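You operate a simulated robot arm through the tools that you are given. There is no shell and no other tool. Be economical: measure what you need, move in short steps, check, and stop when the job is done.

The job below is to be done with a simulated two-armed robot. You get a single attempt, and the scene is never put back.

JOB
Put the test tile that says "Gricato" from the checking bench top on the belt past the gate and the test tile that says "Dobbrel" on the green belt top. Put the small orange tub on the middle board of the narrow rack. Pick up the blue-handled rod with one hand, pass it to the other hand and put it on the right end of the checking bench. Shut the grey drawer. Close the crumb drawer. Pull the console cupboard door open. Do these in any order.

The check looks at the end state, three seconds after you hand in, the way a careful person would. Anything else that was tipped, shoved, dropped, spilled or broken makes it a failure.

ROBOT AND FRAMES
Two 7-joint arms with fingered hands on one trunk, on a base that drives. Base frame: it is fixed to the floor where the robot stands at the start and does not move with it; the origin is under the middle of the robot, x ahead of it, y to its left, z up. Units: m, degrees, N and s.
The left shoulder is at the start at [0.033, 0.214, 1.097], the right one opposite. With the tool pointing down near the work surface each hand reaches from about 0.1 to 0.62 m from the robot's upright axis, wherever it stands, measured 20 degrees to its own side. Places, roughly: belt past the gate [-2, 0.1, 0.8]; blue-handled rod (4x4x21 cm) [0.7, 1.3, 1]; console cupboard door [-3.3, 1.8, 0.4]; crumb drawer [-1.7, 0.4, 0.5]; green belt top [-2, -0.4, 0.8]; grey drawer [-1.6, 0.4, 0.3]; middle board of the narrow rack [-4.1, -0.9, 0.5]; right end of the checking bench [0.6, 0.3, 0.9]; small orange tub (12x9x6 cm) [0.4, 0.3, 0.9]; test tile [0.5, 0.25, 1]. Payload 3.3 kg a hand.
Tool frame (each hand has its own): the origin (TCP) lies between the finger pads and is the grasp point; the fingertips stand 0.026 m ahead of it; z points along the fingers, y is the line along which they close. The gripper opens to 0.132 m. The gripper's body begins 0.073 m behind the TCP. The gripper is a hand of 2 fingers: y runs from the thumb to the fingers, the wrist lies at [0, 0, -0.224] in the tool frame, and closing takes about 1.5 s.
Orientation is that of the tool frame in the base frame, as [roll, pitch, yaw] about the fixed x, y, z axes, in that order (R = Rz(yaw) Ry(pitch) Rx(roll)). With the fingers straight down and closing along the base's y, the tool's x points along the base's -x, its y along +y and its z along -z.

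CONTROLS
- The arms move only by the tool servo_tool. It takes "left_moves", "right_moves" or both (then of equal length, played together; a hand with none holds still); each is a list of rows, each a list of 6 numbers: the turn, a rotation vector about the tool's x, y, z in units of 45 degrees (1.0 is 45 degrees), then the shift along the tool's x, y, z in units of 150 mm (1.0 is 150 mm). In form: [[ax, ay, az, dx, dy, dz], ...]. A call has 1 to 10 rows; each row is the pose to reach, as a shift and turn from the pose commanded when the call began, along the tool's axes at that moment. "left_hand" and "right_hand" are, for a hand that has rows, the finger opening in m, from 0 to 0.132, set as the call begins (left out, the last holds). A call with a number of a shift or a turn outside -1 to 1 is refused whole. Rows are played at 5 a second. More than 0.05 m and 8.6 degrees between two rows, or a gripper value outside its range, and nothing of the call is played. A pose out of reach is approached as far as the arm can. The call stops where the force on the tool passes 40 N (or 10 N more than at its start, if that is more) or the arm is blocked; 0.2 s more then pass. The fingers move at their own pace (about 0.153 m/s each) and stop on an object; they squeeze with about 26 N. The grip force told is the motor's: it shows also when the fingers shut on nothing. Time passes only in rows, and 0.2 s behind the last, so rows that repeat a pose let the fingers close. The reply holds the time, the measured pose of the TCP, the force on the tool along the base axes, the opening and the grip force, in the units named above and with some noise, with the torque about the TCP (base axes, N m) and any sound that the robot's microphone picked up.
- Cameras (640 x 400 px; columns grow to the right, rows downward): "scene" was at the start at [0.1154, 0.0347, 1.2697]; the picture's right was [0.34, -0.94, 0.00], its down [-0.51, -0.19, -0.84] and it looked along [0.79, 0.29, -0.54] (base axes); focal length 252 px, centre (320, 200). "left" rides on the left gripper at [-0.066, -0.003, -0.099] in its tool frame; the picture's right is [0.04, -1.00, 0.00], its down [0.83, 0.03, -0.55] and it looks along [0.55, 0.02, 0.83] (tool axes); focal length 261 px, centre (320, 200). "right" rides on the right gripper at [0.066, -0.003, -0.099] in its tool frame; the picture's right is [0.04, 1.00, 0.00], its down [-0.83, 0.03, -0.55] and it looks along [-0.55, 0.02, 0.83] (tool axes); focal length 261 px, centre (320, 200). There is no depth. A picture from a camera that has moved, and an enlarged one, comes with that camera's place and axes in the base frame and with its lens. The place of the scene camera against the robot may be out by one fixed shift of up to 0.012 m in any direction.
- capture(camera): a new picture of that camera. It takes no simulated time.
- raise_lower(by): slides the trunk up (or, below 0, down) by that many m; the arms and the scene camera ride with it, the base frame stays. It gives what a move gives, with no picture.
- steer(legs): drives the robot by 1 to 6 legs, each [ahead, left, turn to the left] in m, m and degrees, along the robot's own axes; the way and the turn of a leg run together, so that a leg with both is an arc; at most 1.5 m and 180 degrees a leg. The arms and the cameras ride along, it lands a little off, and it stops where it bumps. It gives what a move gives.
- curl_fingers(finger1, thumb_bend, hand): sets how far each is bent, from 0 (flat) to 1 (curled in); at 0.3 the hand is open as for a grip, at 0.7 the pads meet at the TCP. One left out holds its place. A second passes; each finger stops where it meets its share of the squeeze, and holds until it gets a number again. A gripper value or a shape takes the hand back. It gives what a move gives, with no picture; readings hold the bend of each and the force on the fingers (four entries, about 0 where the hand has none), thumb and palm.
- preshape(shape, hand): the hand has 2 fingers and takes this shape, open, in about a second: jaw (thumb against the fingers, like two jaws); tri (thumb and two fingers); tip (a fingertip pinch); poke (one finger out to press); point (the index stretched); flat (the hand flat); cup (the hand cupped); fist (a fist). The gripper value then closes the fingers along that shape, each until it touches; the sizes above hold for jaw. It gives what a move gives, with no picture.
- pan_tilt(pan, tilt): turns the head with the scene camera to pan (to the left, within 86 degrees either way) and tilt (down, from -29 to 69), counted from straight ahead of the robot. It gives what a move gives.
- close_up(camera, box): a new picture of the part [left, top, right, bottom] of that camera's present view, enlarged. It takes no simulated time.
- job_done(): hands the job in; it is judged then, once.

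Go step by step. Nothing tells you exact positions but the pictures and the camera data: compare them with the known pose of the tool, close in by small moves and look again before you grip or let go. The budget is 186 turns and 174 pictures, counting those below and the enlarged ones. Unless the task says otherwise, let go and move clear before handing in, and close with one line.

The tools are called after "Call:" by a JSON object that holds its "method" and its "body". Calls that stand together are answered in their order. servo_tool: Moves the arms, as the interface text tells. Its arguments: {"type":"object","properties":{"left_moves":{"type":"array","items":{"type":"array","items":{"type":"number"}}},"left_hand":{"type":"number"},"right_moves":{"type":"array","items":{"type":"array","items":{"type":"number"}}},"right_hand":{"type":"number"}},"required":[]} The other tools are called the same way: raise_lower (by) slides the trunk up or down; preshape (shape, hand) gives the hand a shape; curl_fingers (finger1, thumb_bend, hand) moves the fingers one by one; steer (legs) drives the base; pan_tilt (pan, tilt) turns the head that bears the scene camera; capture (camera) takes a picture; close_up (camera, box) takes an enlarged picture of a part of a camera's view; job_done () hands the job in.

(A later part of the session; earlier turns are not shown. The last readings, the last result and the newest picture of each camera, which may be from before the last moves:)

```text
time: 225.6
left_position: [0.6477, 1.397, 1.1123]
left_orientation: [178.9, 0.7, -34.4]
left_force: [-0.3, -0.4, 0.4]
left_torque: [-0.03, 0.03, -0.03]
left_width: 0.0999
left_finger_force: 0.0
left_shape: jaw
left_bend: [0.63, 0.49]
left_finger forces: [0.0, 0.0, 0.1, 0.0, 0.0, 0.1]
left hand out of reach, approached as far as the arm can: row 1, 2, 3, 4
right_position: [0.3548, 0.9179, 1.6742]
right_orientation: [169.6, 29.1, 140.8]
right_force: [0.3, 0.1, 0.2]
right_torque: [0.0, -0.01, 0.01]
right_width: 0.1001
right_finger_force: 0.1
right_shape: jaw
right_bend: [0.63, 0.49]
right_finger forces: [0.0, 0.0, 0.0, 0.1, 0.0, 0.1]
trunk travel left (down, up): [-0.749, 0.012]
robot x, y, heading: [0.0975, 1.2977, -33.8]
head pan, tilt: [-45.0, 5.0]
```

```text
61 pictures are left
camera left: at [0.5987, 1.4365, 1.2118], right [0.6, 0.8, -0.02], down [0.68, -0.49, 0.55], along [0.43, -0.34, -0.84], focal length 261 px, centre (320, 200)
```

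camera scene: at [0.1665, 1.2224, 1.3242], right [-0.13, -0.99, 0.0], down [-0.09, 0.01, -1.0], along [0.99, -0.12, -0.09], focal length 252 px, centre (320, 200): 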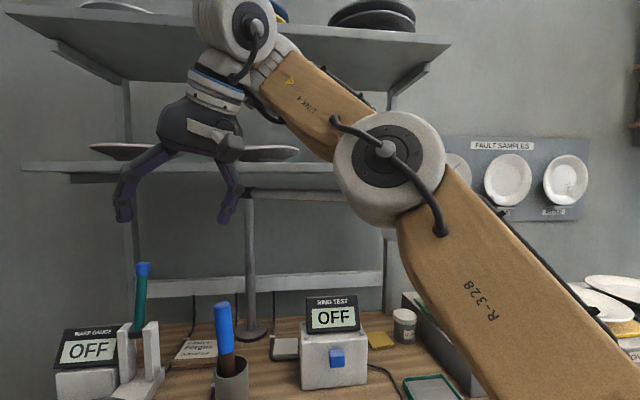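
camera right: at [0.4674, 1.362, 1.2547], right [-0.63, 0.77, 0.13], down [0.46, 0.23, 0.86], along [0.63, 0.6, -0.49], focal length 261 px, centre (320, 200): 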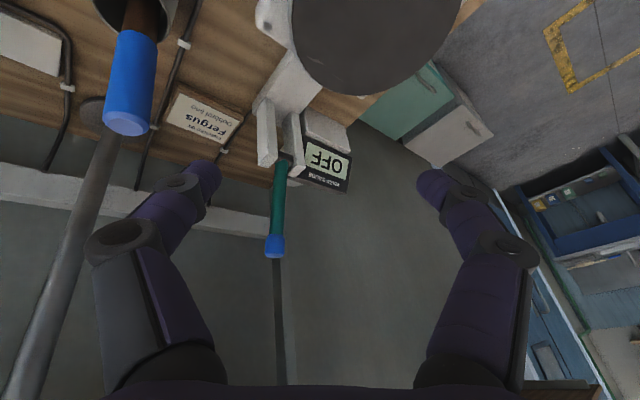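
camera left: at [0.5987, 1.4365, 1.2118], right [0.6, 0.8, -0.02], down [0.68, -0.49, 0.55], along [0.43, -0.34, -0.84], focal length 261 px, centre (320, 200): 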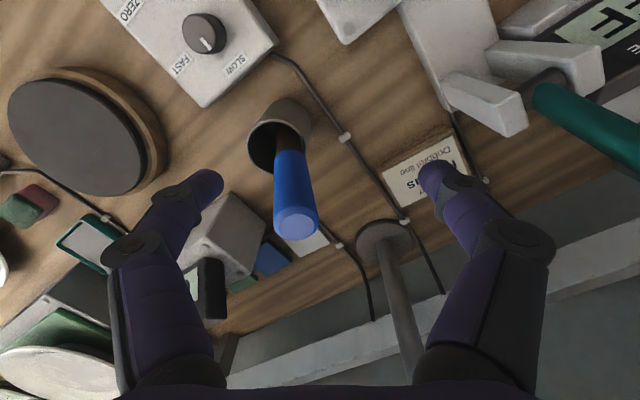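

Call:
{"method": "servo_tool", "body": {"left_moves": [[0, 0, 0, 0.02, -0.05, -0.25], [0, 0, 0, 0.04, -0.1, -0.5], [0, 0, 0, 0.08, -0.16, -0.75], [0, 0, 0, 0.1, -0.18, -0.85], [0, 0, 0, 0.1, -0.18, -0.85]]}}

Call:
{"method": "steer", "body": {"legs": [[0, 0, -6]]}}

Call:
{"method": "capture", "body": {"camera": "left"}}

```text
time: 226.3
left_position: [0.6512, 1.41, 1.1896]
left_orientation: [178.5, 1.6, -34.9]
left_force: [-44.5, 1.4, 18.9]
left_torque: [-0.44, -8.17, 0.11]
left_width: 0.1
left_finger_force: 0.1
left_shape: jaw
left_bend: [0.63, 0.49]
left_finger forces: [0.0, 0.0, 0.0, 0.1, 0.0, 0.0]
right_position: [0.3493, 0.9203, 1.6768]
right_orientation: [169.6, 29.2, 140.8]
right_force: [-0.1, -0.4, 0.5]
right_torque: [-0.01, -0.02, 0.02]
right_width: 0.1001
right_finger_force: 0.1
right_shape: jaw
right_bend: [0.63, 0.49]
right_finger forces: [0.1, 0.0, 0.1, 0.0, 0.0, 0.1]
trunk travel left (down, up): [-0.749, 0.012]
robot x, y, heading: [0.1004, 1.3043, -33.8]
head pan, tilt: [-45.0, 5.0]
stopped in row 3 (left hand): the force on the tool passed its limit at 101 N (the readings are from after the stop); the commanded pose is now the measured one
```

```text
time: 227.0
left_position: [0.6511, 1.4112, 1.1891]
left_orientation: [178.6, 2.1, -34.9]
left_force: [-35.4, 5.0, 18.3]
left_torque: [-0.9, -6.76, 0.17]
left_width: 0.1001
left_finger_force: 0.1
left_shape: jaw
left_bend: [0.63, 0.49]
left_finger forces: [0.0, 0.0, 0.0, 0.1, 0.0, 0.1]
right_position: [0.3493, 0.9206, 1.6747]
right_orientation: [169.6, 29.1, 140.9]
right_force: [-0.3, -0.5, -0.4]
right_torque: [-0.01, -0.04, -0.02]
right_width: 0.1002
right_finger_force: 0.0
right_shape: jaw
right_bend: [0.63, 0.49]
right_finger forces: [0.0, 0.0, 0.0, 0.1, 0.0, 0.1]
trunk travel left (down, up): [-0.749, 0.012]
robot x, y, heading: [0.0951, 1.303, -34.1]
head pan, tilt: [-45.0, 5.0]
stopped in leg 1: the force on the tool passed its limit at 68 N (the readings are from after the stop); the commanded pose is now the measured one
```

```text
60 pictures are left
camera left: at [0.6029, 1.449, 1.2895], right [0.6, 0.8, -0.03], down [0.69, -0.5, 0.52], along [0.4, -0.33, -0.85], focal length 261 px, centre (320, 200)
```

left: 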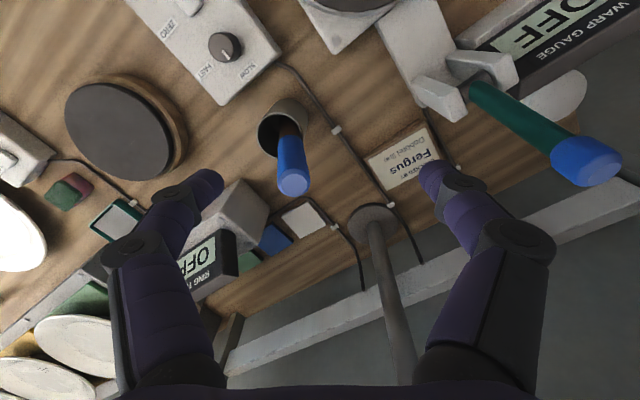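

The hand's back met the wall shelf, so a vertical hand won't fit there. I back off and tilt the left hand forward instead.

Call:
{"method": "steer", "body": {"legs": [[-0.1, 0, 0]]}}

Call:
{"method": "servo_tool", "body": {"left_moves": [[0, 0.18, 0, 0, 0, 0], [0, 0.36, 0, 0, 0, 0], [0, 0.54, 0, 0, 0, 0], [0, 0.72, 0, 0, 0, 0], [0, 0.9, 0, 0, 0, 0], [0, 1.0, 0, 0, 0, 0], [0, 1.0, 0, 0, 0, 0]]}}

Call:
{"method": "pan_tilt", "body": {"pan": 30, "tilt": 20}}

Call:
{"method": "capture", "body": {"camera": "scene"}}

```text
time: 228.1
left_position: [0.5766, 1.466, 1.1855]
left_orientation: [178.5, 2.2, -34.8]
left_force: [0.3, 0.1, 0.6]
left_torque: [-0.04, 0.0, 0.0]
left_width: 0.1
left_finger_force: 0.0
left_shape: jaw
left_bend: [0.63, 0.49]
left_finger forces: [0.0, 0.0, 0.0, 0.1, 0.1, 0.1]
right_position: [0.2758, 0.9756, 1.6726]
right_orientation: [170.0, 28.8, 140.7]
right_force: [-0.1, 0.0, 0.7]
right_torque: [-0.01, -0.01, -0.01]
right_width: 0.1002
right_finger_force: 0.1
right_shape: jaw
right_bend: [0.63, 0.49]
right_finger forces: [0.0, 0.1, 0.0, 0.0, 0.1, 0.1]
trunk travel left (down, up): [-0.749, 0.012]
robot x, y, heading: [0.0158, 1.3532, -33.8]
head pan, tilt: [-45.0, 5.0]
```

```text
time: 229.7
left_position: [0.5769, 1.4648, 1.184]
left_orientation: [178.0, -42.7, -33.4]
left_force: [0.1, -0.4, 0.1]
left_torque: [0.02, 0.0, 0.0]
left_width: 0.0998
left_finger_force: 0.0
left_shape: jaw
left_bend: [0.63, 0.49]
left_finger forces: [0.1, 0.1, 0.0, 0.0, 0.0, 0.1]
right_position: [0.2776, 0.9749, 1.6718]
right_orientation: [169.9, 28.8, 140.8]
right_force: [-0.2, 0.4, -0.8]
right_torque: [-0.02, 0.03, 0.01]
right_width: 0.1002
right_finger_force: 0.0
right_shape: jaw
right_bend: [0.63, 0.49]
right_finger forces: [0.0, 0.0, 0.1, 0.0, 0.1, 0.1]
trunk travel left (down, up): [-0.749, 0.012]
robot x, y, heading: [0.0183, 1.3562, -33.9]
head pan, tilt: [-45.0, 5.0]
```

```text
time: 231.2
left_position: [0.5775, 1.464, 1.1836]
left_orientation: [178.0, -42.7, -33.3]
left_force: [-0.3, 0.3, -0.4]
left_torque: [-0.04, 0.01, 0.02]
left_width: 0.0999
left_finger_force: 0.1
left_shape: jaw
left_bend: [0.63, 0.49]
left_finger forces: [0.1, 0.0, 0.1, 0.0, 0.0, 0.0]
right_position: [0.279, 0.9744, 1.6719]
right_orientation: [170.0, 28.9, 140.8]
right_force: [0.0, -0.4, -0.6]
right_torque: [0.0, 0.0, -0.02]
right_width: 0.1001
right_finger_force: 0.1
right_shape: jaw
right_bend: [0.63, 0.49]
right_finger forces: [0.0, 0.0, 0.1, 0.0, 0.1, 0.1]
trunk travel left (down, up): [-0.749, 0.012]
robot x, y, heading: [0.0143, 1.3563, -34.2]
head pan, tilt: [30.0, 20.0]
```

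```text
59 pictures are left
camera scene: at [0.1184, 1.3481, 1.6607], right [-0.07, -1.0, 0.0], down [-0.34, 0.02, -0.94], along [0.94, -0.07, -0.34], focal length 252 px, centre (320, 200)
```

scene: 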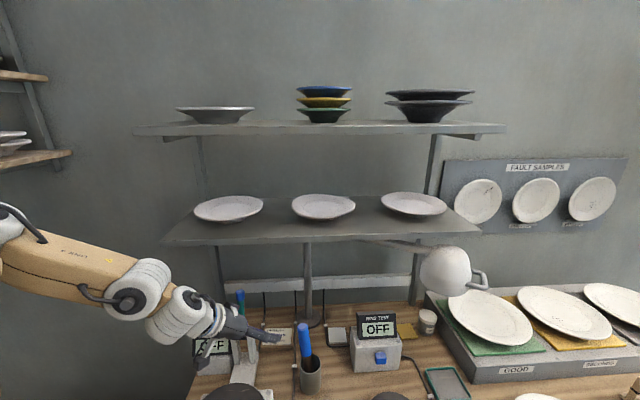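

Call:
{"method": "steer", "body": {"legs": [[0.09, -0.03, 0]]}}

Call:
{"method": "raise_lower", "body": {"by": -0.09}}

Call:
{"method": "capture", "body": {"camera": "left"}}

```text
time: 232.3
left_position: [0.6371, 1.3878, 1.1831]
left_orientation: [177.9, -42.6, -33.4]
left_force: [-1.1, 0.2, 0.2]
left_torque: [0.03, 0.02, 0.0]
left_width: 0.1
left_finger_force: 0.1
left_shape: jaw
left_bend: [0.63, 0.49]
left_finger forces: [0.0, 0.0, 0.0, 0.1, 0.1, 0.1]
right_position: [0.3374, 0.8987, 1.6719]
right_orientation: [169.9, 28.7, 140.7]
right_force: [0.8, -0.5, -0.4]
right_torque: [0.02, 0.02, 0.03]
right_width: 0.1001
right_finger_force: 0.0
right_shape: jaw
right_bend: [0.63, 0.49]
right_finger forces: [0.1, 0.0, 0.0, 0.1, 0.1, 0.1]
trunk travel left (down, up): [-0.749, 0.012]
robot x, y, heading: [0.0727, 1.2813, -33.7]
head pan, tilt: [30.0, 20.0]
```

```text
time: 233.6
left_position: [0.6367, 1.3893, 1.0944]
left_orientation: [177.8, -42.7, -33.4]
left_force: [-0.8, -0.3, 0.0]
left_torque: [0.01, 0.03, 0.02]
left_width: 0.1
left_finger_force: 0.0
left_shape: jaw
left_bend: [0.63, 0.49]
left_finger forces: [0.0, 0.0, 0.0, 0.0, 0.0, 0.0]
right_position: [0.3362, 0.8989, 1.5816]
right_orientation: [169.9, 28.8, 140.8]
right_force: [-0.4, 0.6, 0.3]
right_torque: [0.0, 0.0, 0.02]
right_width: 0.1001
right_finger_force: 0.0
right_shape: jaw
right_bend: [0.63, 0.49]
right_finger forces: [0.0, 0.0, 0.0, 0.1, 0.1, 0.0]
trunk travel left (down, up): [-0.659, 0.102]
robot x, y, heading: [0.0708, 1.2803, -33.9]
head pan, tilt: [30.0, 20.0]
```

```text
58 pictures are left
camera left: at [0.5438, 1.457, 1.1223], right [0.59, 0.8, 0.0], down [0.19, -0.14, 0.97], along [0.78, -0.58, -0.24], focal length 261 px, centre (320, 200)
```

left: 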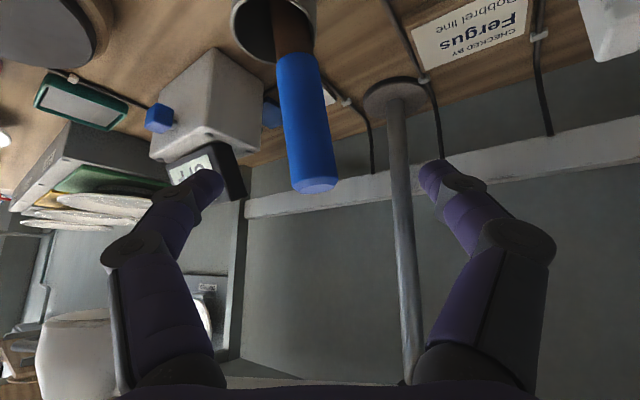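

Call:
{"method": "raise_lower", "body": {"by": -0.058}}

Call:
{"method": "servo_tool", "body": {"left_moves": [[0, 0, 0, 0.14, 0, 0.12], [0, 0, 0, 0.27, 0, 0.25], [0, 0, 0, 0.3, 0, 0.28], [0, 0, 0, 0.3, 0, 0.28]]}}

Call:
{"method": "capture", "body": {"camera": "left"}}

```text
time: 234.5
left_position: [0.6366, 1.3893, 1.0361]
left_orientation: [177.9, -42.7, -33.5]
left_force: [0.4, -0.5, -0.7]
left_torque: [0.01, 0.03, -0.01]
left_width: 0.0998
left_finger_force: 0.0
left_shape: jaw
left_bend: [0.63, 0.49]
left_finger forces: [0.0, 0.0, 0.1, 0.1, 0.0, 0.1]
right_position: [0.3361, 0.8982, 1.5253]
right_orientation: [170.0, 28.9, 140.8]
right_force: [0.7, -0.3, -0.1]
right_torque: [-0.01, -0.01, -0.01]
right_width: 0.1003
right_finger_force: 0.0
right_shape: jaw
right_bend: [0.63, 0.49]
right_finger forces: [0.1, 0.1, 0.1, 0.0, 0.1, 0.0]
trunk travel left (down, up): [-0.601, 0.16]
robot x, y, heading: [0.0738, 1.2768, -33.9]
head pan, tilt: [30.0, 20.0]
```

```text
time: 235.5
left_position: [0.6874, 1.3539, 1.0356]
left_orientation: [177.9, -42.7, -33.5]
left_force: [-0.4, 0.8, -0.3]
left_torque: [0.0, 0.01, -0.02]
left_width: 0.0997
left_finger_force: 0.2
left_shape: jaw
left_bend: [0.63, 0.49]
left_finger forces: [0.1, 0.1, 0.0, 0.0, 0.0, 0.0]
right_position: [0.3359, 0.8992, 1.5237]
right_orientation: [169.9, 28.7, 140.9]
right_force: [-0.4, 0.1, 0.0]
right_torque: [-0.03, 0.0, 0.02]
right_width: 0.1001
right_finger_force: 0.0
right_shape: jaw
right_bend: [0.63, 0.49]
right_finger forces: [0.1, 0.1, 0.0, 0.0, 0.0, 0.0]
trunk travel left (down, up): [-0.601, 0.16]
robot x, y, heading: [0.0763, 1.2778, -34.1]
head pan, tilt: [30.0, 20.0]
```

```text
57 pictures are left
camera left: at [0.5947, 1.4219, 1.0637], right [0.6, 0.8, 0.0], down [0.19, -0.14, 0.97], along [0.78, -0.58, -0.24], focal length 261 px, centre (320, 200)
```

left: 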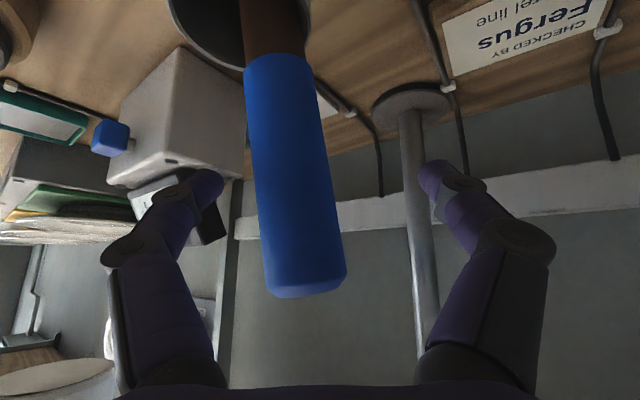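

Call:
{"method": "servo_tool", "body": {"left_moves": [[0, 0, 0, 0.02, 0.06, 0.03], [0, 0, 0, 0.02, 0.06, 0.03]]}}

Call:
{"method": "servo_tool", "body": {"left_moves": [[0, 0, 0, 0, 0, 0], [0, 0, 0, 0, 0, 0], [0, 0, 0, 0, 0, 0], [0, 0, 0, 0, 0, 0], [0, 0, 0, 0, 0, 0], [0, 0, 0, 0, 0, 0]], "left_hand": 0.0}}

Call:
{"method": "capture", "body": {"camera": "left"}}

```text
time: 236.1
left_position: [0.6864, 1.344, 1.0349]
left_orientation: [177.8, -42.7, -33.2]
left_force: [0.3, 1.3, -0.4]
left_torque: [-0.01, -0.03, -0.04]
left_width: 0.1
left_finger_force: 0.1
left_shape: jaw
left_bend: [0.63, 0.49]
left_finger forces: [0.0, 0.1, 0.1, 0.1, 0.0, 0.0]
right_position: [0.3363, 0.9006, 1.5239]
right_orientation: [169.9, 28.7, 140.9]
right_force: [1.2, 0.0, -0.4]
right_torque: [-0.03, -0.03, 0.0]
right_width: 0.1
right_finger_force: 0.0
right_shape: jaw
right_bend: [0.63, 0.49]
right_finger forces: [0.0, 0.0, 0.1, 0.1, 0.1, 0.1]
trunk travel left (down, up): [-0.601, 0.16]
robot x, y, heading: [0.0713, 1.2809, -34.1]
head pan, tilt: [30.0, 20.0]
```

```text
time: 237.5
left_position: [0.6864, 1.3438, 1.0349]
left_orientation: [177.9, -42.8, -33.4]
left_force: [0.0, 0.2, -0.4]
left_torque: [0.01, 0.03, 0.0]
left_width: 0.0
left_finger_force: 25.8
left_shape: jaw
left_bend: [0.63, 0.7]
left_finger forces: [0.1, 0.0, 0.1, 0.0, 0.0, 0.0]
right_position: [0.3366, 0.9002, 1.5245]
right_orientation: [169.8, 28.8, 140.8]
right_force: [-0.5, -0.1, 1.0]
right_torque: [-0.03, 0.0, 0.01]
right_width: 0.1001
right_finger_force: 0.1
right_shape: jaw
right_bend: [0.63, 0.49]
right_finger forces: [0.0, 0.0, 0.0, 0.0, 0.0, 0.0]
trunk travel left (down, up): [-0.601, 0.16]
robot x, y, heading: [0.0725, 1.2794, -34.0]
head pan, tilt: [30.0, 20.0]
```

```text
56 pictures are left
camera left: at [0.5938, 1.4115, 1.0629], right [0.59, 0.8, 0.0], down [0.19, -0.14, 0.97], along [0.78, -0.58, -0.24], focal length 261 px, centre (320, 200)
```

left: 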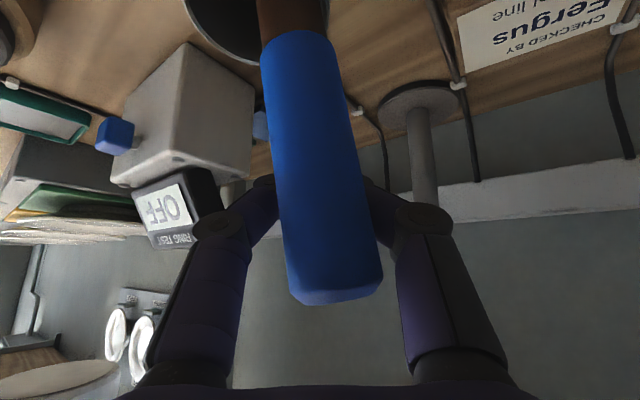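

The fingers closed just behind the rod this time. I reopen, pull back 2 cm and close again.

Call:
{"method": "servo_tool", "body": {"left_moves": [[0, 0, 0, 0, 0, 0], [0, 0, 0, 0, 0, 0], [0, 0, 0, 0, 0, 0], [0, 0, 0, 0, 0, 0], [0, 0, 0, -0.04, 0, -0.06], [0, 0, 0, -0.073, 0.02, -0.11], [0, 0, 0, -0.073, 0.02, -0.11]], "left_hand": 0.1}}

Call:
{"method": "capture", "body": {"camera": "left"}}

Call:
{"method": "servo_tool", "body": {"left_moves": [[0, 0, 0, 0, 0, 0], [0, 0, 0, 0, 0, 0], [0, 0, 0, 0, 0, 0], [0, 0, 0, 0, 0, 0], [0, 0, 0, 0, 0, 0], [0, 0, 0, 0, 0, 0]], "left_hand": 0.0}}

Call:
{"method": "capture", "body": {"camera": "left"}}

```text
time: 239.1
left_position: [0.6684, 1.3522, 1.0399]
left_orientation: [177.9, -42.8, -33.2]
left_force: [0.4, -0.5, -0.5]
left_torque: [0.01, 0.0, 0.0]
left_width: 0.0997
left_finger_force: 0.0
left_shape: jaw
left_bend: [0.63, 0.49]
left_finger forces: [0.0, 0.1, 0.0, 0.1, 0.0, 0.0]
right_position: [0.3378, 0.8988, 1.5249]
right_orientation: [169.9, 28.9, 140.9]
right_force: [0.1, -0.4, 0.3]
right_torque: [0.03, -0.01, 0.03]
right_width: 0.0999
right_finger_force: 0.0
right_shape: jaw
right_bend: [0.63, 0.49]
right_finger forces: [0.0, 0.1, 0.0, 0.0, 0.0, 0.1]
trunk travel left (down, up): [-0.601, 0.16]
robot x, y, heading: [0.0751, 1.2815, -33.9]
head pan, tilt: [30.0, 20.0]
```

```text
55 pictures are left
camera left: at [0.5764, 1.42, 1.0673], right [0.59, 0.8, 0.0], down [0.19, -0.14, 0.97], along [0.78, -0.58, -0.24], focal length 261 px, centre (320, 200)
```

left: 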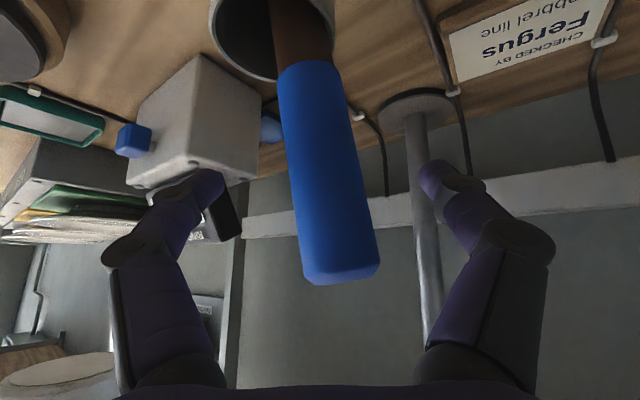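

```text
time: 240.5
left_position: [0.6686, 1.3524, 1.0395]
left_orientation: [177.9, -42.7, -33.4]
left_force: [0.4, 0.2, -0.9]
left_torque: [-0.01, -0.01, 0.01]
left_width: 0.0001
left_finger_force: 25.5
left_shape: jaw
left_bend: [0.72, 0.68]
left_finger forces: [0.0, 0.1, 0.0, 0.0, 0.1, 0.0]
right_position: [0.3368, 0.8997, 1.5246]
right_orientation: [169.9, 28.7, 140.9]
right_force: [0.2, -0.9, 0.3]
right_torque: [-0.01, -0.02, -0.01]
right_width: 0.1
right_finger_force: 0.1
right_shape: jaw
right_bend: [0.63, 0.49]
right_finger forces: [0.1, 0.0, 0.0, 0.0, 0.0, 0.0]
trunk travel left (down, up): [-0.601, 0.16]
robot x, y, heading: [0.0703, 1.2842, -34.2]
head pan, tilt: [30.0, 20.0]
```

```text
54 pictures are left
camera left: at [0.5764, 1.4199, 1.0674], right [0.59, 0.8, 0.0], down [0.19, -0.14, 0.97], along [0.78, -0.58, -0.24], focal length 261 px, centre (320, 200)
```

left: 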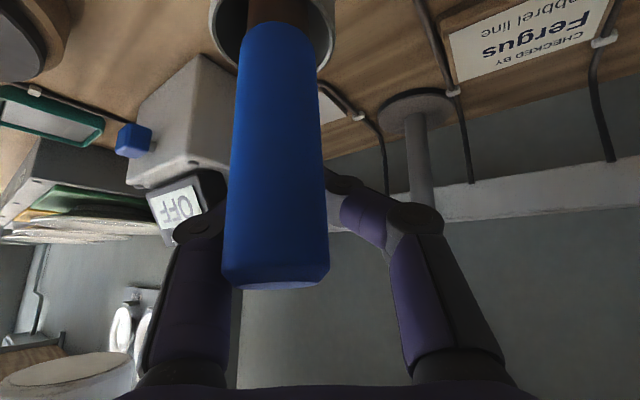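

Call:
{"method": "servo_tool", "body": {"left_moves": [[0, 0, 0, 0, 0, 0], [0, 0, 0, 0, 0, 0], [0, 0, 0, 0, 0, 0], [0, 0, 0, 0, 0, 0], [0, 0, 0, -0.04, 0.03, -0.06], [0, 0, 0, -0.07, 0.06, -0.11], [0, 0, 0, -0.07, 0.06, -0.11]], "left_hand": 0.1}}

Call:
{"method": "capture", "body": {"camera": "left"}}

```text
time: 242.1
left_position: [0.648, 1.3553, 1.0452]
left_orientation: [177.9, -42.7, -33.3]
left_force: [-0.7, -0.1, 0.5]
left_torque: [-0.02, 0.01, 0.01]
left_width: 0.0998
left_finger_force: 0.0
left_shape: jaw
left_bend: [0.63, 0.49]
left_finger forces: [0.0, 0.0, 0.0, 0.0, 0.0, 0.1]
right_position: [0.3366, 0.8998, 1.5248]
right_orientation: [169.8, 28.7, 140.8]
right_force: [-0.1, -0.1, 0.9]
right_torque: [0.0, -0.03, 0.0]
right_width: 0.1
right_finger_force: 0.1
right_shape: jaw
right_bend: [0.63, 0.49]
right_finger forces: [0.0, 0.0, 0.0, 0.0, 0.1, 0.0]
trunk travel left (down, up): [-0.601, 0.16]
robot x, y, heading: [0.0747, 1.2826, -34.1]
head pan, tilt: [30.0, 20.0]
```

```text
53 pictures are left
camera left: at [0.5558, 1.4235, 1.0728], right [0.59, 0.8, 0.0], down [0.19, -0.14, 0.97], along [0.78, -0.58, -0.24], focal length 261 px, centre (320, 200)
```

left: 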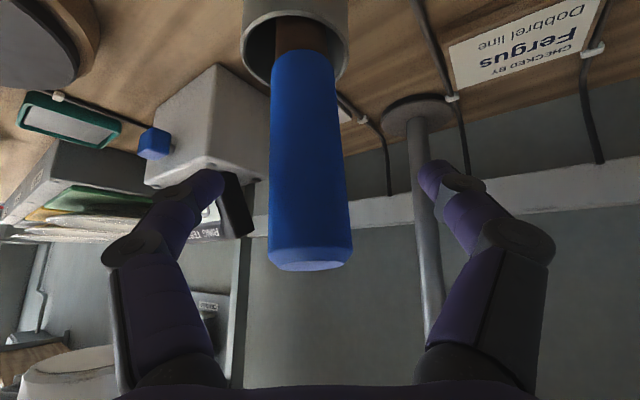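

Call:
{"method": "servo_tool", "body": {"left_moves": [[0, 0, 0, -0.03, 0.015, -0.03], [0, 0, 0, -0.059, 0.03, -0.054], [0, 0, 0, -0.059, 0.03, -0.054]], "left_hand": 0.132}}

Call:
{"method": "capture", "body": {"camera": "left"}}

Call:
{"method": "servo_tool", "body": {"left_moves": [[0, 0, 0, 0, 0, 0], [0, 0, 0, 0, 0, 0], [0, 0, 0, 0, 0, 0], [0, 0, 0, 0, 0, 0], [0, 0, 0, 0, 0, 0], [0, 0, 0, 0, 0, 0], [0, 0, 0, 0, 0, 0]], "left_hand": 0.0}}

Call:
{"method": "capture", "body": {"camera": "left"}}

```text
time: 242.9
left_position: [0.6351, 1.3579, 1.0443]
left_orientation: [177.9, -42.7, -33.4]
left_force: [0.0, -0.5, 0.4]
left_torque: [-0.03, 0.0, 0.03]
left_width: 0.132
left_finger_force: 0.2
left_shape: jaw
left_bend: [0.3, 0.3]
left_finger forces: [0.0, 0.0, 0.0, 0.0, 0.0, 0.0]
right_position: [0.3367, 0.8983, 1.524]
right_orientation: [169.8, 28.8, 140.7]
right_force: [0.0, 0.6, 0.2]
right_torque: [0.01, -0.02, 0.02]
right_width: 0.1002
right_finger_force: 0.1
right_shape: jaw
right_bend: [0.63, 0.49]
right_finger forces: [0.0, 0.0, 0.0, 0.0, 0.0, 0.0]
trunk travel left (down, up): [-0.601, 0.16]
robot x, y, heading: [0.0686, 1.2782, -34.0]
head pan, tilt: [30.0, 20.0]
```

```text
52 pictures are left
camera left: at [0.543, 1.4261, 1.0729], right [0.6, 0.8, 0.0], down [0.19, -0.14, 0.97], along [0.78, -0.58, -0.24], focal length 261 px, centre (320, 200)
```

left: 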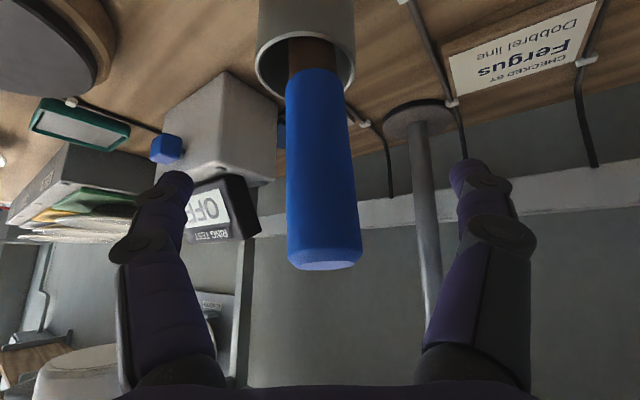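

```text
time: 244.5
left_position: [0.6358, 1.357, 1.0454]
left_orientation: [177.9, -42.7, -33.3]
left_force: [4.6, -4.0, 2.7]
left_torque: [-0.02, -0.04, -0.02]
left_width: 0.0051
left_finger_force: 26.0
left_shape: jaw
left_bend: [0.73, 0.72]
left_finger forces: [0.0, 0.0, 0.0, 0.0, 0.9, 0.0]
right_position: [0.337, 0.8988, 1.5234]
right_orientation: [169.8, 28.7, 140.8]
right_force: [-0.3, -0.3, -0.5]
right_torque: [-0.01, -0.01, 0.0]
right_width: 0.1003
right_finger_force: 0.0
right_shape: jaw
right_bend: [0.63, 0.49]
right_finger forces: [0.0, 0.0, 0.0, 0.1, 0.1, 0.0]
trunk travel left (down, up): [-0.601, 0.16]
robot x, y, heading: [0.0747, 1.2814, -33.9]
head pan, tilt: [30.0, 20.0]
```

```text
51 pictures are left
camera left: at [0.5438, 1.4253, 1.073], right [0.59, 0.8, 0.0], down [0.19, -0.14, 0.97], along [0.78, -0.58, -0.24], focal length 261 px, centre (320, 200)
```

left: 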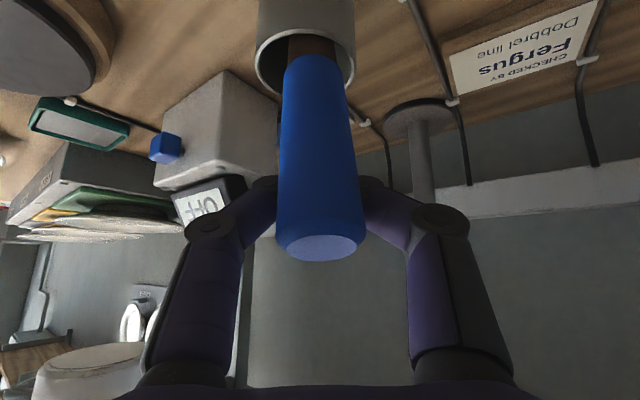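

Call:
{"method": "servo_tool", "body": {"left_moves": [[0, 0, 0, 0, 0, 0], [0, 0, 0, 0, 0, 0], [0, 0, 0, 0, 0, 0], [0, 0, 0, 0, 0, 0], [0, 0, 0, -0.06, 0, -0.05], [0, 0, 0, -0.11, 0.0, -0.1], [0, 0, 0, -0.11, 0.0, -0.1]], "left_hand": 0.132}}

Call:
{"method": "capture", "body": {"camera": "left"}}

Call:
{"method": "servo_tool", "body": {"left_moves": [[0, 0, 0, 0, 0, 0], [0, 0, 0, 0, 0, 0], [0, 0, 0, 0, 0, 0], [0, 0, 0, 0, 0, 0], [0, 0, 0, 0, 0, 0], [0, 0, 0, 0, 0, 0], [0, 0, 0, 0, 0, 0]], "left_hand": 0.0}}

Call:
{"method": "capture", "body": {"camera": "left"}}

```text
time: 246.1
left_position: [0.6163, 1.3699, 1.0451]
left_orientation: [178.0, -42.7, -33.3]
left_force: [0.5, 0.7, 0.9]
left_torque: [0.0, -0.01, 0.0]
left_width: 0.1318
left_finger_force: 0.0
left_shape: jaw
left_bend: [0.3, 0.3]
left_finger forces: [0.0, 0.1, 0.0, 0.1, 0.0, 0.1]
right_position: [0.3373, 0.8991, 1.5237]
right_orientation: [169.9, 28.8, 140.7]
right_force: [-0.1, 0.3, -0.4]
right_torque: [0.04, 0.0, -0.02]
right_width: 0.1002
right_finger_force: 0.1
right_shape: jaw
right_bend: [0.63, 0.49]
right_finger forces: [0.1, 0.0, 0.0, 0.0, 0.0, 0.1]
trunk travel left (down, up): [-0.601, 0.16]
robot x, y, heading: [0.0699, 1.2842, -34.2]
head pan, tilt: [30.0, 20.0]
```

```text
50 pictures are left
camera left: at [0.5246, 1.4382, 1.0727], right [0.59, 0.8, 0.0], down [0.19, -0.14, 0.97], along [0.78, -0.58, -0.24], focal length 261 px, centre (320, 200)
```

left: 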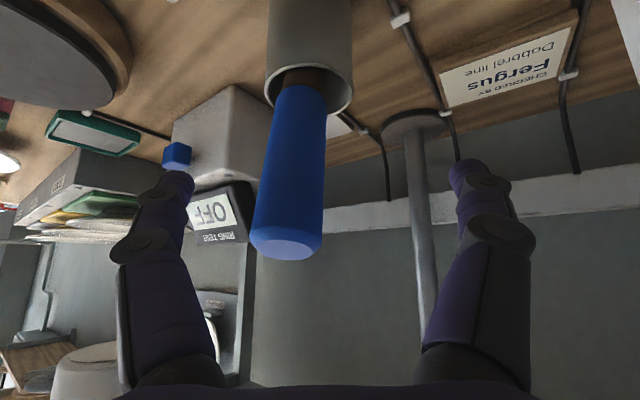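

```text
time: 247.7
left_position: [0.6167, 1.3707, 1.0451]
left_orientation: [177.9, -42.7, -33.4]
left_force: [-0.2, -0.7, 0.3]
left_torque: [-0.02, 0.0, -0.03]
left_width: 0.0258
left_finger_force: 25.9
left_shape: jaw
left_bend: [0.73, 0.7]
left_finger forces: [23.5, 0.1, 0.0, 0.0, 23.3, 0.0]
right_position: [0.3362, 0.8991, 1.5249]
right_orientation: [170.0, 28.8, 140.8]
right_force: [0.4, 0.3, 0.3]
right_torque: [0.03, -0.01, 0.01]
right_width: 0.1001
right_finger_force: 0.1
right_shape: jaw
right_bend: [0.63, 0.49]
right_finger forces: [0.0, 0.1, 0.1, 0.0, 0.0, 0.1]
trunk travel left (down, up): [-0.601, 0.16]
robot x, y, heading: [0.0734, 1.2781, -33.9]
head pan, tilt: [30.0, 20.0]
```

```text
49 pictures are left
camera left: at [0.5246, 1.4383, 1.0727], right [0.59, 0.8, 0.0], down [0.19, -0.14, 0.97], along [0.78, -0.58, -0.24], focal length 261 px, centre (320, 200)
```

left: 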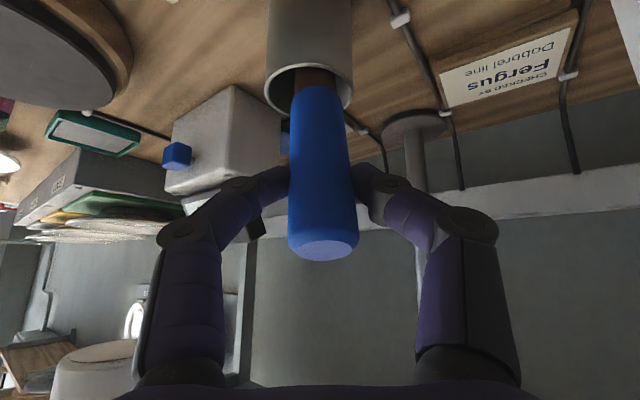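

The rod is gripped. I lift it straight out of the cup and back away from the bench.

Call:
{"method": "raise_lower", "body": {"by": 0.15}}

Call:
{"method": "steer", "body": {"legs": [[-0.25, 0.1, 0]]}}

Call:
{"method": "capture", "body": {"camera": "scene"}}

```text
time: 249.5
left_position: [0.6167, 1.3717, 1.1935]
left_orientation: [177.8, -42.6, -33.5]
left_force: [0.7, 0.0, -1.1]
left_torque: [-0.02, 0.02, 0.01]
left_width: 0.0257
left_finger_force: 25.7
left_shape: jaw
left_bend: [0.73, 0.7]
left_finger forces: [23.5, 0.0, 0.1, 0.1, 23.5, 0.0]
right_position: [0.3358, 0.899, 1.6742]
right_orientation: [169.9, 28.7, 140.8]
right_force: [0.6, -0.1, 0.0]
right_torque: [0.01, 0.03, -0.02]
right_width: 0.1001
right_finger_force: 0.1
right_shape: jaw
right_bend: [0.63, 0.49]
right_finger forces: [0.0, 0.0, 0.0, 0.0, 0.0, 0.1]
trunk travel left (down, up): [-0.751, 0.01]
robot x, y, heading: [0.0728, 1.2781, -33.9]
head pan, tilt: [30.0, 20.0]
```

```text
time: 251.4
left_position: [0.4695, 1.5937, 1.1947]
left_orientation: [177.9, -42.6, -33.3]
left_force: [0.6, 0.2, -1.4]
left_torque: [0.01, -0.01, 0.01]
left_width: 0.0257
left_finger_force: 25.8
left_shape: jaw
left_bend: [0.73, 0.7]
left_finger forces: [23.4, 0.1, 0.0, 0.0, 23.5, 0.0]
right_position: [0.1877, 1.1219, 1.6737]
right_orientation: [169.9, 28.8, 140.7]
right_force: [0.0, 0.5, -0.1]
right_torque: [0.01, 0.0, -0.01]
right_width: 0.1002
right_finger_force: 0.1
right_shape: jaw
right_bend: [0.63, 0.49]
right_finger forces: [0.0, 0.1, 0.1, 0.0, 0.0, 0.1]
trunk travel left (down, up): [-0.751, 0.01]
robot x, y, heading: [-0.0746, 1.5034, -34.2]
head pan, tilt: [30.0, 20.0]
```

```text
48 pictures are left
camera scene: at [0.0285, 1.4949, 1.6626], right [-0.07, -1.0, 0.0], down [-0.34, 0.02, -0.94], along [0.94, -0.07, -0.34], focal length 252 px, centre (320, 200)
```

scene: 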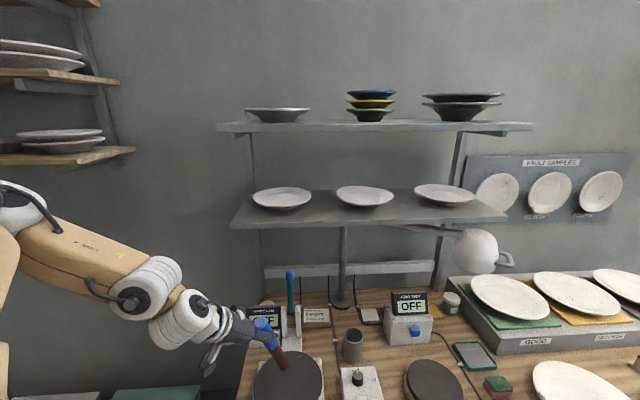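

Rod lifted out, cup upright. I drive to open floor and prepare the hand-over.

Call:
{"method": "steer", "body": {"legs": [[-0.3, -0.5, 0], [0, 0, 34]]}}

Call:
{"method": "raise_lower", "body": {"by": -0.25}}

Call:
{"method": "servo_tool", "body": {"right_moves": [[-0.18, 0, 0, 0, 0, 0], [-0.36, 0, 0, 0, 0, 0], [-0.54, 0, 0, 0, 0, 0], [-0.72, 0, 0, 0, 0, 0], [-0.9, 0, 0, 0, 0, 0], [-1.0, 0, 0, 0, 0, 0], [-1.0, 0, 0, 0, 0, 0]], "right_hand": 0.132}}

Call:
{"method": "pan_tilt", "body": {"pan": 0, "tilt": 15}}

Call:
{"method": "capture", "body": {"camera": "scene"}}

```text
time: 256.3
left_position: [-0.2047, 1.6384, 1.1954]
left_orientation: [177.8, -42.7, 1.4]
left_force: [0.6, -0.7, -1.5]
left_torque: [0.03, 0.04, 0.03]
left_width: 0.0254
left_finger_force: 26.0
left_shape: jaw
left_bend: [0.73, 0.7]
left_finger forces: [23.3, 0.0, 0.1, 0.0, 23.4, 0.0]
right_position: [-0.1689, 1.0897, 1.6745]
right_orientation: [169.9, 28.9, 175.4]
right_force: [-0.1, 0.5, 0.1]
right_torque: [0.02, 0.01, -0.02]
right_width: 0.1001
right_finger_force: 0.1
right_shape: jaw
right_bend: [0.63, 0.49]
right_finger forces: [0.0, 0.0, 0.0, 0.0, 0.0, 0.1]
trunk travel left (down, up): [-0.751, 0.01]
robot x, y, heading: [-0.6023, 1.2529, 0.5]
head pan, tilt: [30.0, 20.0]
```

```text
time: 258.9
left_position: [-0.2068, 1.6392, 0.9448]
left_orientation: [177.9, -42.7, 1.3]
left_force: [0.3, 0.4, -1.3]
left_torque: [0.03, 0.04, 0.0]
left_width: 0.0256
left_finger_force: 25.9
left_shape: jaw
left_bend: [0.73, 0.7]
left_finger forces: [23.4, 0.0, 0.1, 0.0, 23.4, 0.0]
right_position: [-0.1678, 1.0896, 1.4242]
right_orientation: [169.9, 28.8, 175.5]
right_force: [0.5, -0.7, -0.2]
right_torque: [0.0, -0.02, 0.01]
right_width: 0.1
right_finger_force: 0.1
right_shape: jaw
right_bend: [0.63, 0.49]
right_finger forces: [0.0, 0.1, 0.0, 0.0, 0.1, 0.1]
trunk travel left (down, up): [-0.501, 0.26]
robot x, y, heading: [-0.6014, 1.2562, 0.7]
head pan, tilt: [30.0, 20.0]
```

```text
time: 260.5
left_position: [-0.2061, 1.6366, 0.9452]
left_orientation: [178.0, -42.6, 1.4]
left_force: [0.5, 0.4, 0.1]
left_torque: [0.03, 0.03, 0.03]
left_width: 0.0252
left_finger_force: 26.3
left_shape: jaw
left_bend: [0.73, 0.7]
left_finger forces: [23.3, 0.0, 0.0, 0.1, 23.5, 0.0]
right_position: [-0.1615, 1.1001, 1.4738]
right_orientation: [125.8, 25.8, 174.1]
right_force: [0.1, -0.7, -0.1]
right_torque: [0.01, 0.02, 0.03]
right_width: 0.1322
right_finger_force: 0.0
right_shape: jaw
right_bend: [0.3, 0.3]
right_finger forces: [0.0, 0.1, 0.0, 0.0, 0.0, 0.0]
right hand out of reach, approached as far as the arm can: row 1, 2, 3, 4, 5, 6, 7
trunk travel left (down, up): [-0.501, 0.26]
robot x, y, heading: [-0.6008, 1.2539, 0.8]
head pan, tilt: [30.0, 20.0]
```

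```text
time: 261.5
left_position: [-0.2065, 1.6372, 0.9445]
left_orientation: [178.0, -42.8, 1.2]
left_force: [0.2, 0.1, -0.2]
left_torque: [0.0, 0.01, -0.01]
left_width: 0.0252
left_finger_force: 25.8
left_shape: jaw
left_bend: [0.73, 0.7]
left_finger forces: [23.5, 0.0, 0.1, 0.0, 23.5, 0.0]
right_position: [-0.1629, 1.101, 1.4738]
right_orientation: [125.9, 25.8, 174.2]
right_force: [0.4, -0.6, 0.5]
right_torque: [0.01, 0.02, 0.01]
right_width: 0.1319
right_finger_force: 0.1
right_shape: jaw
right_bend: [0.3, 0.3]
right_finger forces: [0.0, 0.0, 0.0, 0.1, 0.1, 0.0]
trunk travel left (down, up): [-0.501, 0.26]
robot x, y, heading: [-0.6021, 1.2555, 0.6]
head pan, tilt: [0.0, 15.0]
```

```text
47 pictures are left
camera scene: at [-0.4898, 1.2591, 1.4206], right [0.01, -1.0, 0.0], down [-0.26, 0.0, -0.97], along [0.97, 0.01, -0.26], focal length 252 px, centre (320, 200)
```

scene: 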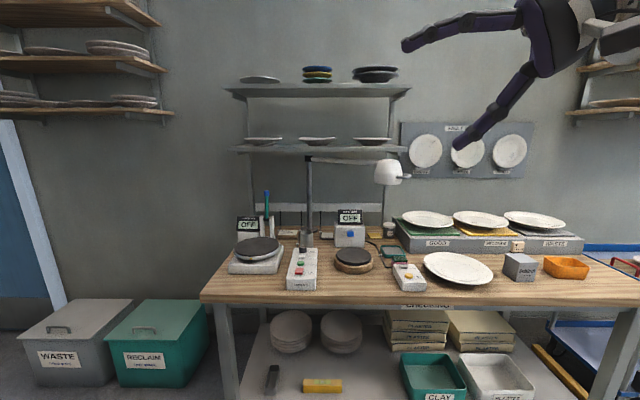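

Call:
{"method": "servo_tool", "body": {"right_moves": [[-0.14, 0, 0, 0.09, -0.15, 0.1], [-0.28, 0, 0, 0.17, -0.29, 0.21], [-0.42, 0, 0, 0.26, -0.44, 0.32], [-0.56, 0, 0, 0.35, -0.58, 0.42], [-0.7, 0, 0, 0.43, -0.73, 0.53], [-0.7, 0, 0, 0.43, -0.73, 0.53]]}}

```text
time: 262.9
left_position: [-0.2081, 1.6373, 0.946]
left_orientation: [178.0, -42.6, 1.2]
left_force: [0.2, -0.7, -0.7]
left_torque: [0.03, 0.05, 0.03]
left_width: 0.0256
left_finger_force: 25.7
left_shape: jaw
left_bend: [0.73, 0.7]
left_finger forces: [23.6, 0.0, 0.1, 0.1, 23.4, 0.0]
right_position: [-0.1733, 1.0382, 1.4961]
right_orientation: [97.3, 20.5, 174.9]
right_force: [0.1, 0.6, -0.9]
right_torque: [0.0, 0.04, -0.03]
right_width: 0.132
right_finger_force: 0.0
right_shape: jaw
right_bend: [0.3, 0.3]
right_finger forces: [0.1, 0.0, 0.0, 0.1, 0.0, 0.1]
right hand out of reach, approached as far as the arm can: row 1, 2, 3, 4, 5, 6
trunk travel left (down, up): [-0.501, 0.26]
robot x, y, heading: [-0.6007, 1.2532, 0.6]
head pan, tilt: [0.0, 15.0]
```

I'll turn the left hand to point forward and upward-roll it so the rod's tail points up toward the right hand's height.

Call:
{"method": "servo_tool", "body": {"left_moves": [[0, 0.18, 0, 0.13, 0, -0.14], [0, 0.36, 0, 0.26, 0, -0.28], [0, 0.54, 0, 0.4, 0, -0.43], [0, 0.72, 0, 0.53, 0, -0.58], [0, 0.9, 0, 0.678, 0, -0.735], [0, 0.95, 0, 0.678, 0, -0.735], [0, 0.95, 0, 0.678, 0, -0.735]]}}

Call:
{"method": "servo_tool", "body": {"left_moves": [[0, 0, 0, 0.3, 0, 0], [0, 0, 0, 0.6, 0, 0], [0, 0, 0, 0.9, 0, 0], [0, 0, 0, 1.0, 0, 0], [0, 0, 0, 1.0, 0, 0]]}}

Call:
{"method": "servo_tool", "body": {"left_moves": [[0, 0, 0, 0.3, 0, 0], [0, 0, 0, 0.6, 0, 0], [0, 0, 0, 0.9, 0, 0], [0, 0, 0, 1.0, 0, 0], [0, 0, 0, 1.0, 0, 0]]}}

Call:
{"method": "capture", "body": {"camera": "scene"}}

```text
time: 264.5
left_position: [-0.1991, 1.6495, 1.0848]
left_orientation: [161.1, -85.3, 18.9]
left_force: [0.0, -0.3, -1.4]
left_torque: [0.01, 0.06, 0.0]
left_width: 0.0253
left_finger_force: 26.4
left_shape: jaw
left_bend: [0.73, 0.7]
left_finger forces: [23.7, 0.1, 0.1, 0.0, 23.8, 0.0]
left hand out of reach, approached as far as the arm can: row 3, 4, 5, 6, 7
right_position: [-0.1746, 1.0403, 1.497]
right_orientation: [97.5, 20.7, 175.0]
right_force: [-0.4, -0.2, 0.5]
right_torque: [0.0, 0.0, 0.0]
right_width: 0.1321
right_finger_force: 0.1
right_shape: jaw
right_bend: [0.3, 0.3]
right_finger forces: [0.0, 0.0, 0.0, 0.1, 0.0, 0.0]
trunk travel left (down, up): [-0.501, 0.26]
robot x, y, heading: [-0.6028, 1.2553, 0.9]
head pan, tilt: [0.0, 15.0]
```

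```text
time: 265.7
left_position: [-0.1743, 1.6666, 1.2369]
left_orientation: [161.4, -85.1, 18.4]
left_force: [0.5, 0.6, -0.4]
left_torque: [0.01, 0.06, 0.04]
left_width: 0.0244
left_finger_force: 26.1
left_shape: jaw
left_bend: [0.73, 0.7]
left_finger forces: [23.2, 0.1, 0.1, 0.0, 23.4, 0.0]
left hand out of reach, approached as far as the arm can: row 1, 2, 3, 4, 5
right_position: [-0.1731, 1.0404, 1.4975]
right_orientation: [97.5, 20.6, 175.1]
right_force: [0.6, 0.2, -0.3]
right_torque: [0.01, 0.01, 0.01]
right_width: 0.1321
right_finger_force: 0.0
right_shape: jaw
right_bend: [0.3, 0.3]
right_finger forces: [0.0, 0.0, 0.1, 0.0, 0.0, 0.0]
trunk travel left (down, up): [-0.501, 0.26]
robot x, y, heading: [-0.602, 1.2548, 0.4]
head pan, tilt: [0.0, 15.0]
```

```text
time: 266.9
left_position: [-0.1621, 1.6714, 1.3848]
left_orientation: [161.5, -85.1, 18.5]
left_force: [-0.1, -0.1, -0.2]
left_torque: [0.0, 0.05, -0.02]
left_width: 0.0243
left_finger_force: 26.1
left_shape: jaw
left_bend: [0.73, 0.7]
left_finger forces: [23.3, 0.0, 0.0, 0.1, 23.2, 0.0]
right_position: [-0.1737, 1.0415, 1.4975]
right_orientation: [97.6, 20.6, 174.9]
right_force: [-0.2, 0.0, 0.3]
right_torque: [0.05, -0.01, -0.01]
right_width: 0.1322
right_finger_force: 0.1
right_shape: jaw
right_bend: [0.3, 0.3]
right_finger forces: [0.0, 0.0, 0.1, 0.1, 0.1, 0.1]
trunk travel left (down, up): [-0.501, 0.26]
robot x, y, heading: [-0.6023, 1.2519, 0.5]
head pan, tilt: [0.0, 15.0]
```

```text
46 pictures are left
camera scene: at [-0.4898, 1.2591, 1.4206], right [0.01, -1.0, 0.0], down [-0.26, 0.0, -0.97], along [0.97, 0.01, -0.26], focal length 252 px, centre (320, 200)
```

scene: 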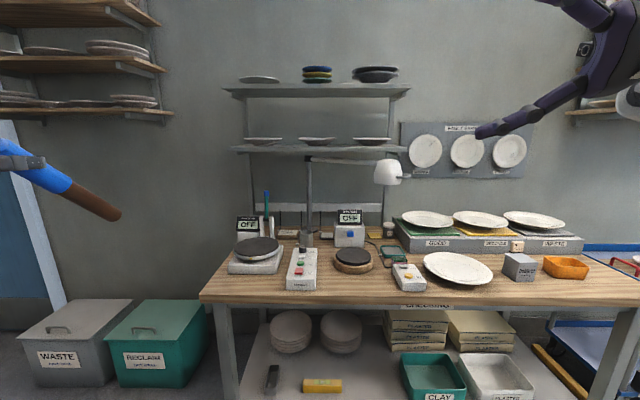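

Left moves freely with the hand horizontal. I bring the two hands toward each other: left up with the tail forward, right extended leftward.

Call:
{"method": "servo_tool", "body": {"right_moves": [[0, 0, 0, 0, 0, 0.25], [0, 0, 0, 0, 0, 0.5], [0, 0, 0, 0, 0, 0.75], [0, 0, 0, 0, 0, 1.0], [0, 0, 0, 0, 0, 1.0]]}}

Call:
{"method": "servo_tool", "body": {"left_moves": [[0, 0.15, 0, 0.2, 0, 0], [0, 0.3, 0, 0.4, 0, 0], [0, 0.45, 0, 0.6, 0.1, 0], [0, 0.6, 0, 0.8, 0.3, 0], [0, 0.6, 0, 0.8, 0.6, 0], [0, 0.6, 0, 0.8, 0.9, 0], [0, 0.6, 0, 0.8, 0.9, 0]]}}

Call:
{"method": "capture", "body": {"camera": "scene"}}

```text
time: 268.1
left_position: [-0.1625, 1.6695, 1.3866]
left_orientation: [162.2, -85.3, 17.6]
left_force: [0.2, -0.5, -0.9]
left_torque: [0.02, 0.05, 0.05]
left_width: 0.0243
left_finger_force: 26.2
left_shape: jaw
left_bend: [0.73, 0.7]
left_finger forces: [23.3, 0.0, 0.0, 0.0, 23.3, 0.1]
right_position: [-0.1489, 1.1903, 1.5011]
right_orientation: [98.6, 17.4, 173.8]
right_force: [-0.6, -1.5, -0.1]
right_torque: [0.06, 0.01, 0.0]
right_width: 0.1321
right_finger_force: 0.1
right_shape: jaw
right_bend: [0.3, 0.3]
right_finger forces: [0.1, 0.0, 0.1, 0.0, 0.0, 0.1]
right hand out of reach, approached as far as the arm can: row 1, 2, 3, 4, 5
trunk travel left (down, up): [-0.501, 0.26]
robot x, y, heading: [-0.6027, 1.2542, 0.6]
head pan, tilt: [0.0, 15.0]
```

```text
time: 269.7
left_position: [-0.153, 1.5414, 1.508]
left_orientation: [4.2, -67.6, 176.0]
left_force: [1.0, 0.3, -0.9]
left_torque: [0.04, 0.07, -0.02]
left_width: 0.0244
left_finger_force: 25.8
left_shape: jaw
left_bend: [0.73, 0.7]
left_finger forces: [23.3, 0.0, 0.0, 0.0, 23.3, 0.0]
right_position: [-0.1483, 1.1951, 1.5004]
right_orientation: [98.9, 17.5, 174.0]
right_force: [-0.5, 0.5, 0.1]
right_torque: [-0.03, 0.01, -0.01]
right_width: 0.1322
right_finger_force: 0.1
right_shape: jaw
right_bend: [0.3, 0.3]
right_finger forces: [0.2, 0.1, 0.0, 0.0, 0.0, 0.1]
trunk travel left (down, up): [-0.501, 0.26]
robot x, y, heading: [-0.6033, 1.2566, 0.7]
head pan, tilt: [0.0, 15.0]
```

```text
45 pictures are left
camera scene: at [-0.4899, 1.2609, 1.4206], right [0.01, -1.0, 0.0], down [-0.26, 0.0, -0.97], along [0.97, 0.01, -0.26], focal length 252 px, centre (320, 200)
```

scene: 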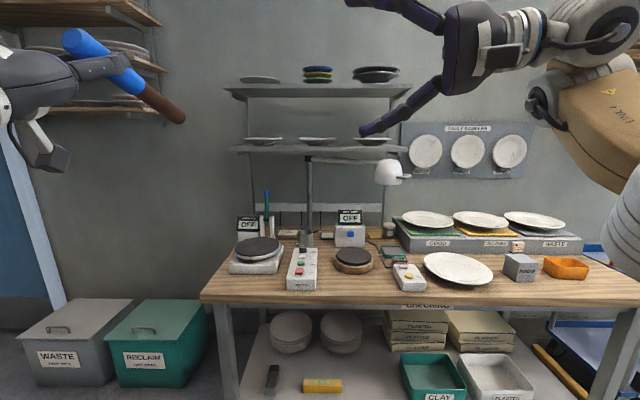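

Call:
{"method": "servo_tool", "body": {"left_moves": [[0, 0, 0, 0.06, 0.25, -0.06], [0, 0, 0, 0.12, 0.5, -0.12], [0, 0, 0, 0.18, 0.75, -0.19], [0, 0, 0, 0.25, 1.0, -0.26], [0, 0, 0, 0.25, 1.0, -0.26]]}}

Call:
{"method": "servo_tool", "body": {"right_moves": [[0, 0, 0, -0.03, 0.03, 0.2], [0, 0, 0, -0.05, 0.06, 0.4], [0, 0, 0, -0.08, 0.1, 0.6], [0, 0, 0, -0.1, 0.12, 0.8], [0, 0, 0, -0.1, 0.12, 0.8]]}}

Call:
{"method": "capture", "body": {"camera": "scene"}}

Call:
{"method": "capture", "body": {"camera": "right"}}

```text
time: 270.9
left_position: [-0.1806, 1.4735, 1.5407]
left_orientation: [3.9, -67.5, 176.2]
left_force: [0.2, 0.3, -0.5]
left_torque: [0.02, 0.08, -0.04]
left_width: 0.0246
left_finger_force: 25.9
left_shape: jaw
left_bend: [0.73, 0.7]
left_finger forces: [23.4, 0.0, 0.0, 0.0, 23.3, 0.0]
left hand out of reach, approached as far as the arm can: row 2, 3, 4, 5
right_position: [-0.1485, 1.1936, 1.5017]
right_orientation: [98.8, 17.3, 173.9]
right_force: [0.3, 0.0, 0.8]
right_torque: [-0.03, -0.01, -0.01]
right_width: 0.1321
right_finger_force: 0.0
right_shape: jaw
right_bend: [0.3, 0.3]
right_finger forces: [0.0, 0.0, 0.1, 0.0, 0.1, 0.0]
trunk travel left (down, up): [-0.501, 0.26]
robot x, y, heading: [-0.6024, 1.2541, 0.8]
head pan, tilt: [0.0, 15.0]
```

```text
time: 272.1
left_position: [-0.1799, 1.4734, 1.54]
left_orientation: [3.8, -67.5, 176.3]
left_force: [0.5, 0.1, -1.6]
left_torque: [-0.01, 0.03, -0.02]
left_width: 0.0241
left_finger_force: 26.1
left_shape: jaw
left_bend: [0.73, 0.7]
left_finger forces: [23.3, 0.1, 0.0, 0.0, 23.3, 0.0]
right_position: [-0.1464, 1.2593, 1.5017]
right_orientation: [98.6, 17.3, 173.8]
right_force: [-0.3, -0.8, -0.4]
right_torque: [-0.01, -0.01, -0.01]
right_width: 0.132
right_finger_force: 0.0
right_shape: jaw
right_bend: [0.3, 0.3]
right_finger forces: [0.1, 0.0, 0.1, 0.0, 0.0, 0.1]
right hand out of reach, approached as far as the arm can: row 1, 2, 3, 4, 5
trunk travel left (down, up): [-0.501, 0.26]
robot x, y, heading: [-0.6012, 1.2544, 0.7]
head pan, tilt: [0.0, 15.0]
```

```text
44 pictures are left
camera scene: at [-0.4899, 1.2585, 1.4206], right [0.01, -1.0, 0.0], down [-0.26, 0.0, -0.97], along [0.97, 0.01, -0.26], focal length 252 px, centre (320, 200)
```

scene: 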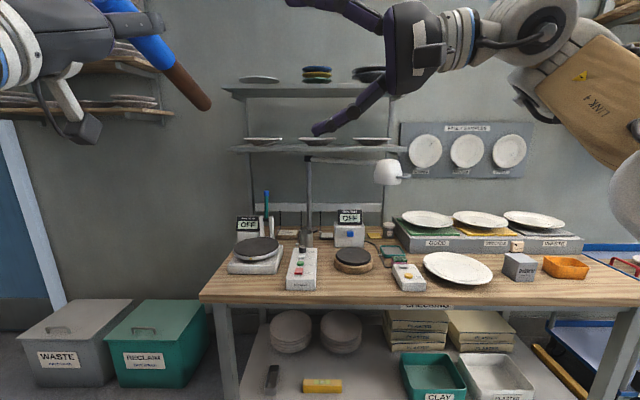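

```text
43 pictures are left
camera right: at [-0.2234, 1.1677, 1.495], right [-0.32, 0.19, 0.93], down [0.7, -0.62, 0.36], along [0.64, 0.76, 0.07], focal length 261 px, centre (320, 200)
```

right: 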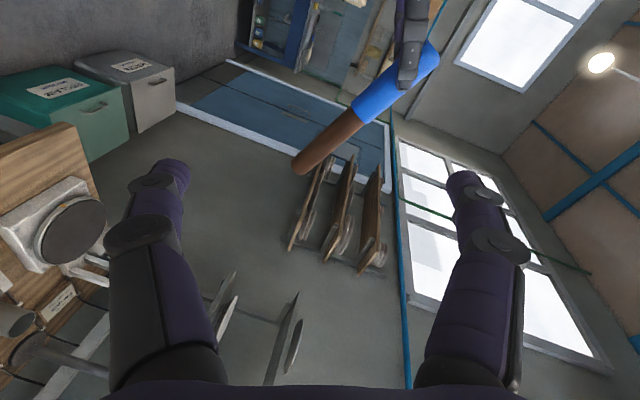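

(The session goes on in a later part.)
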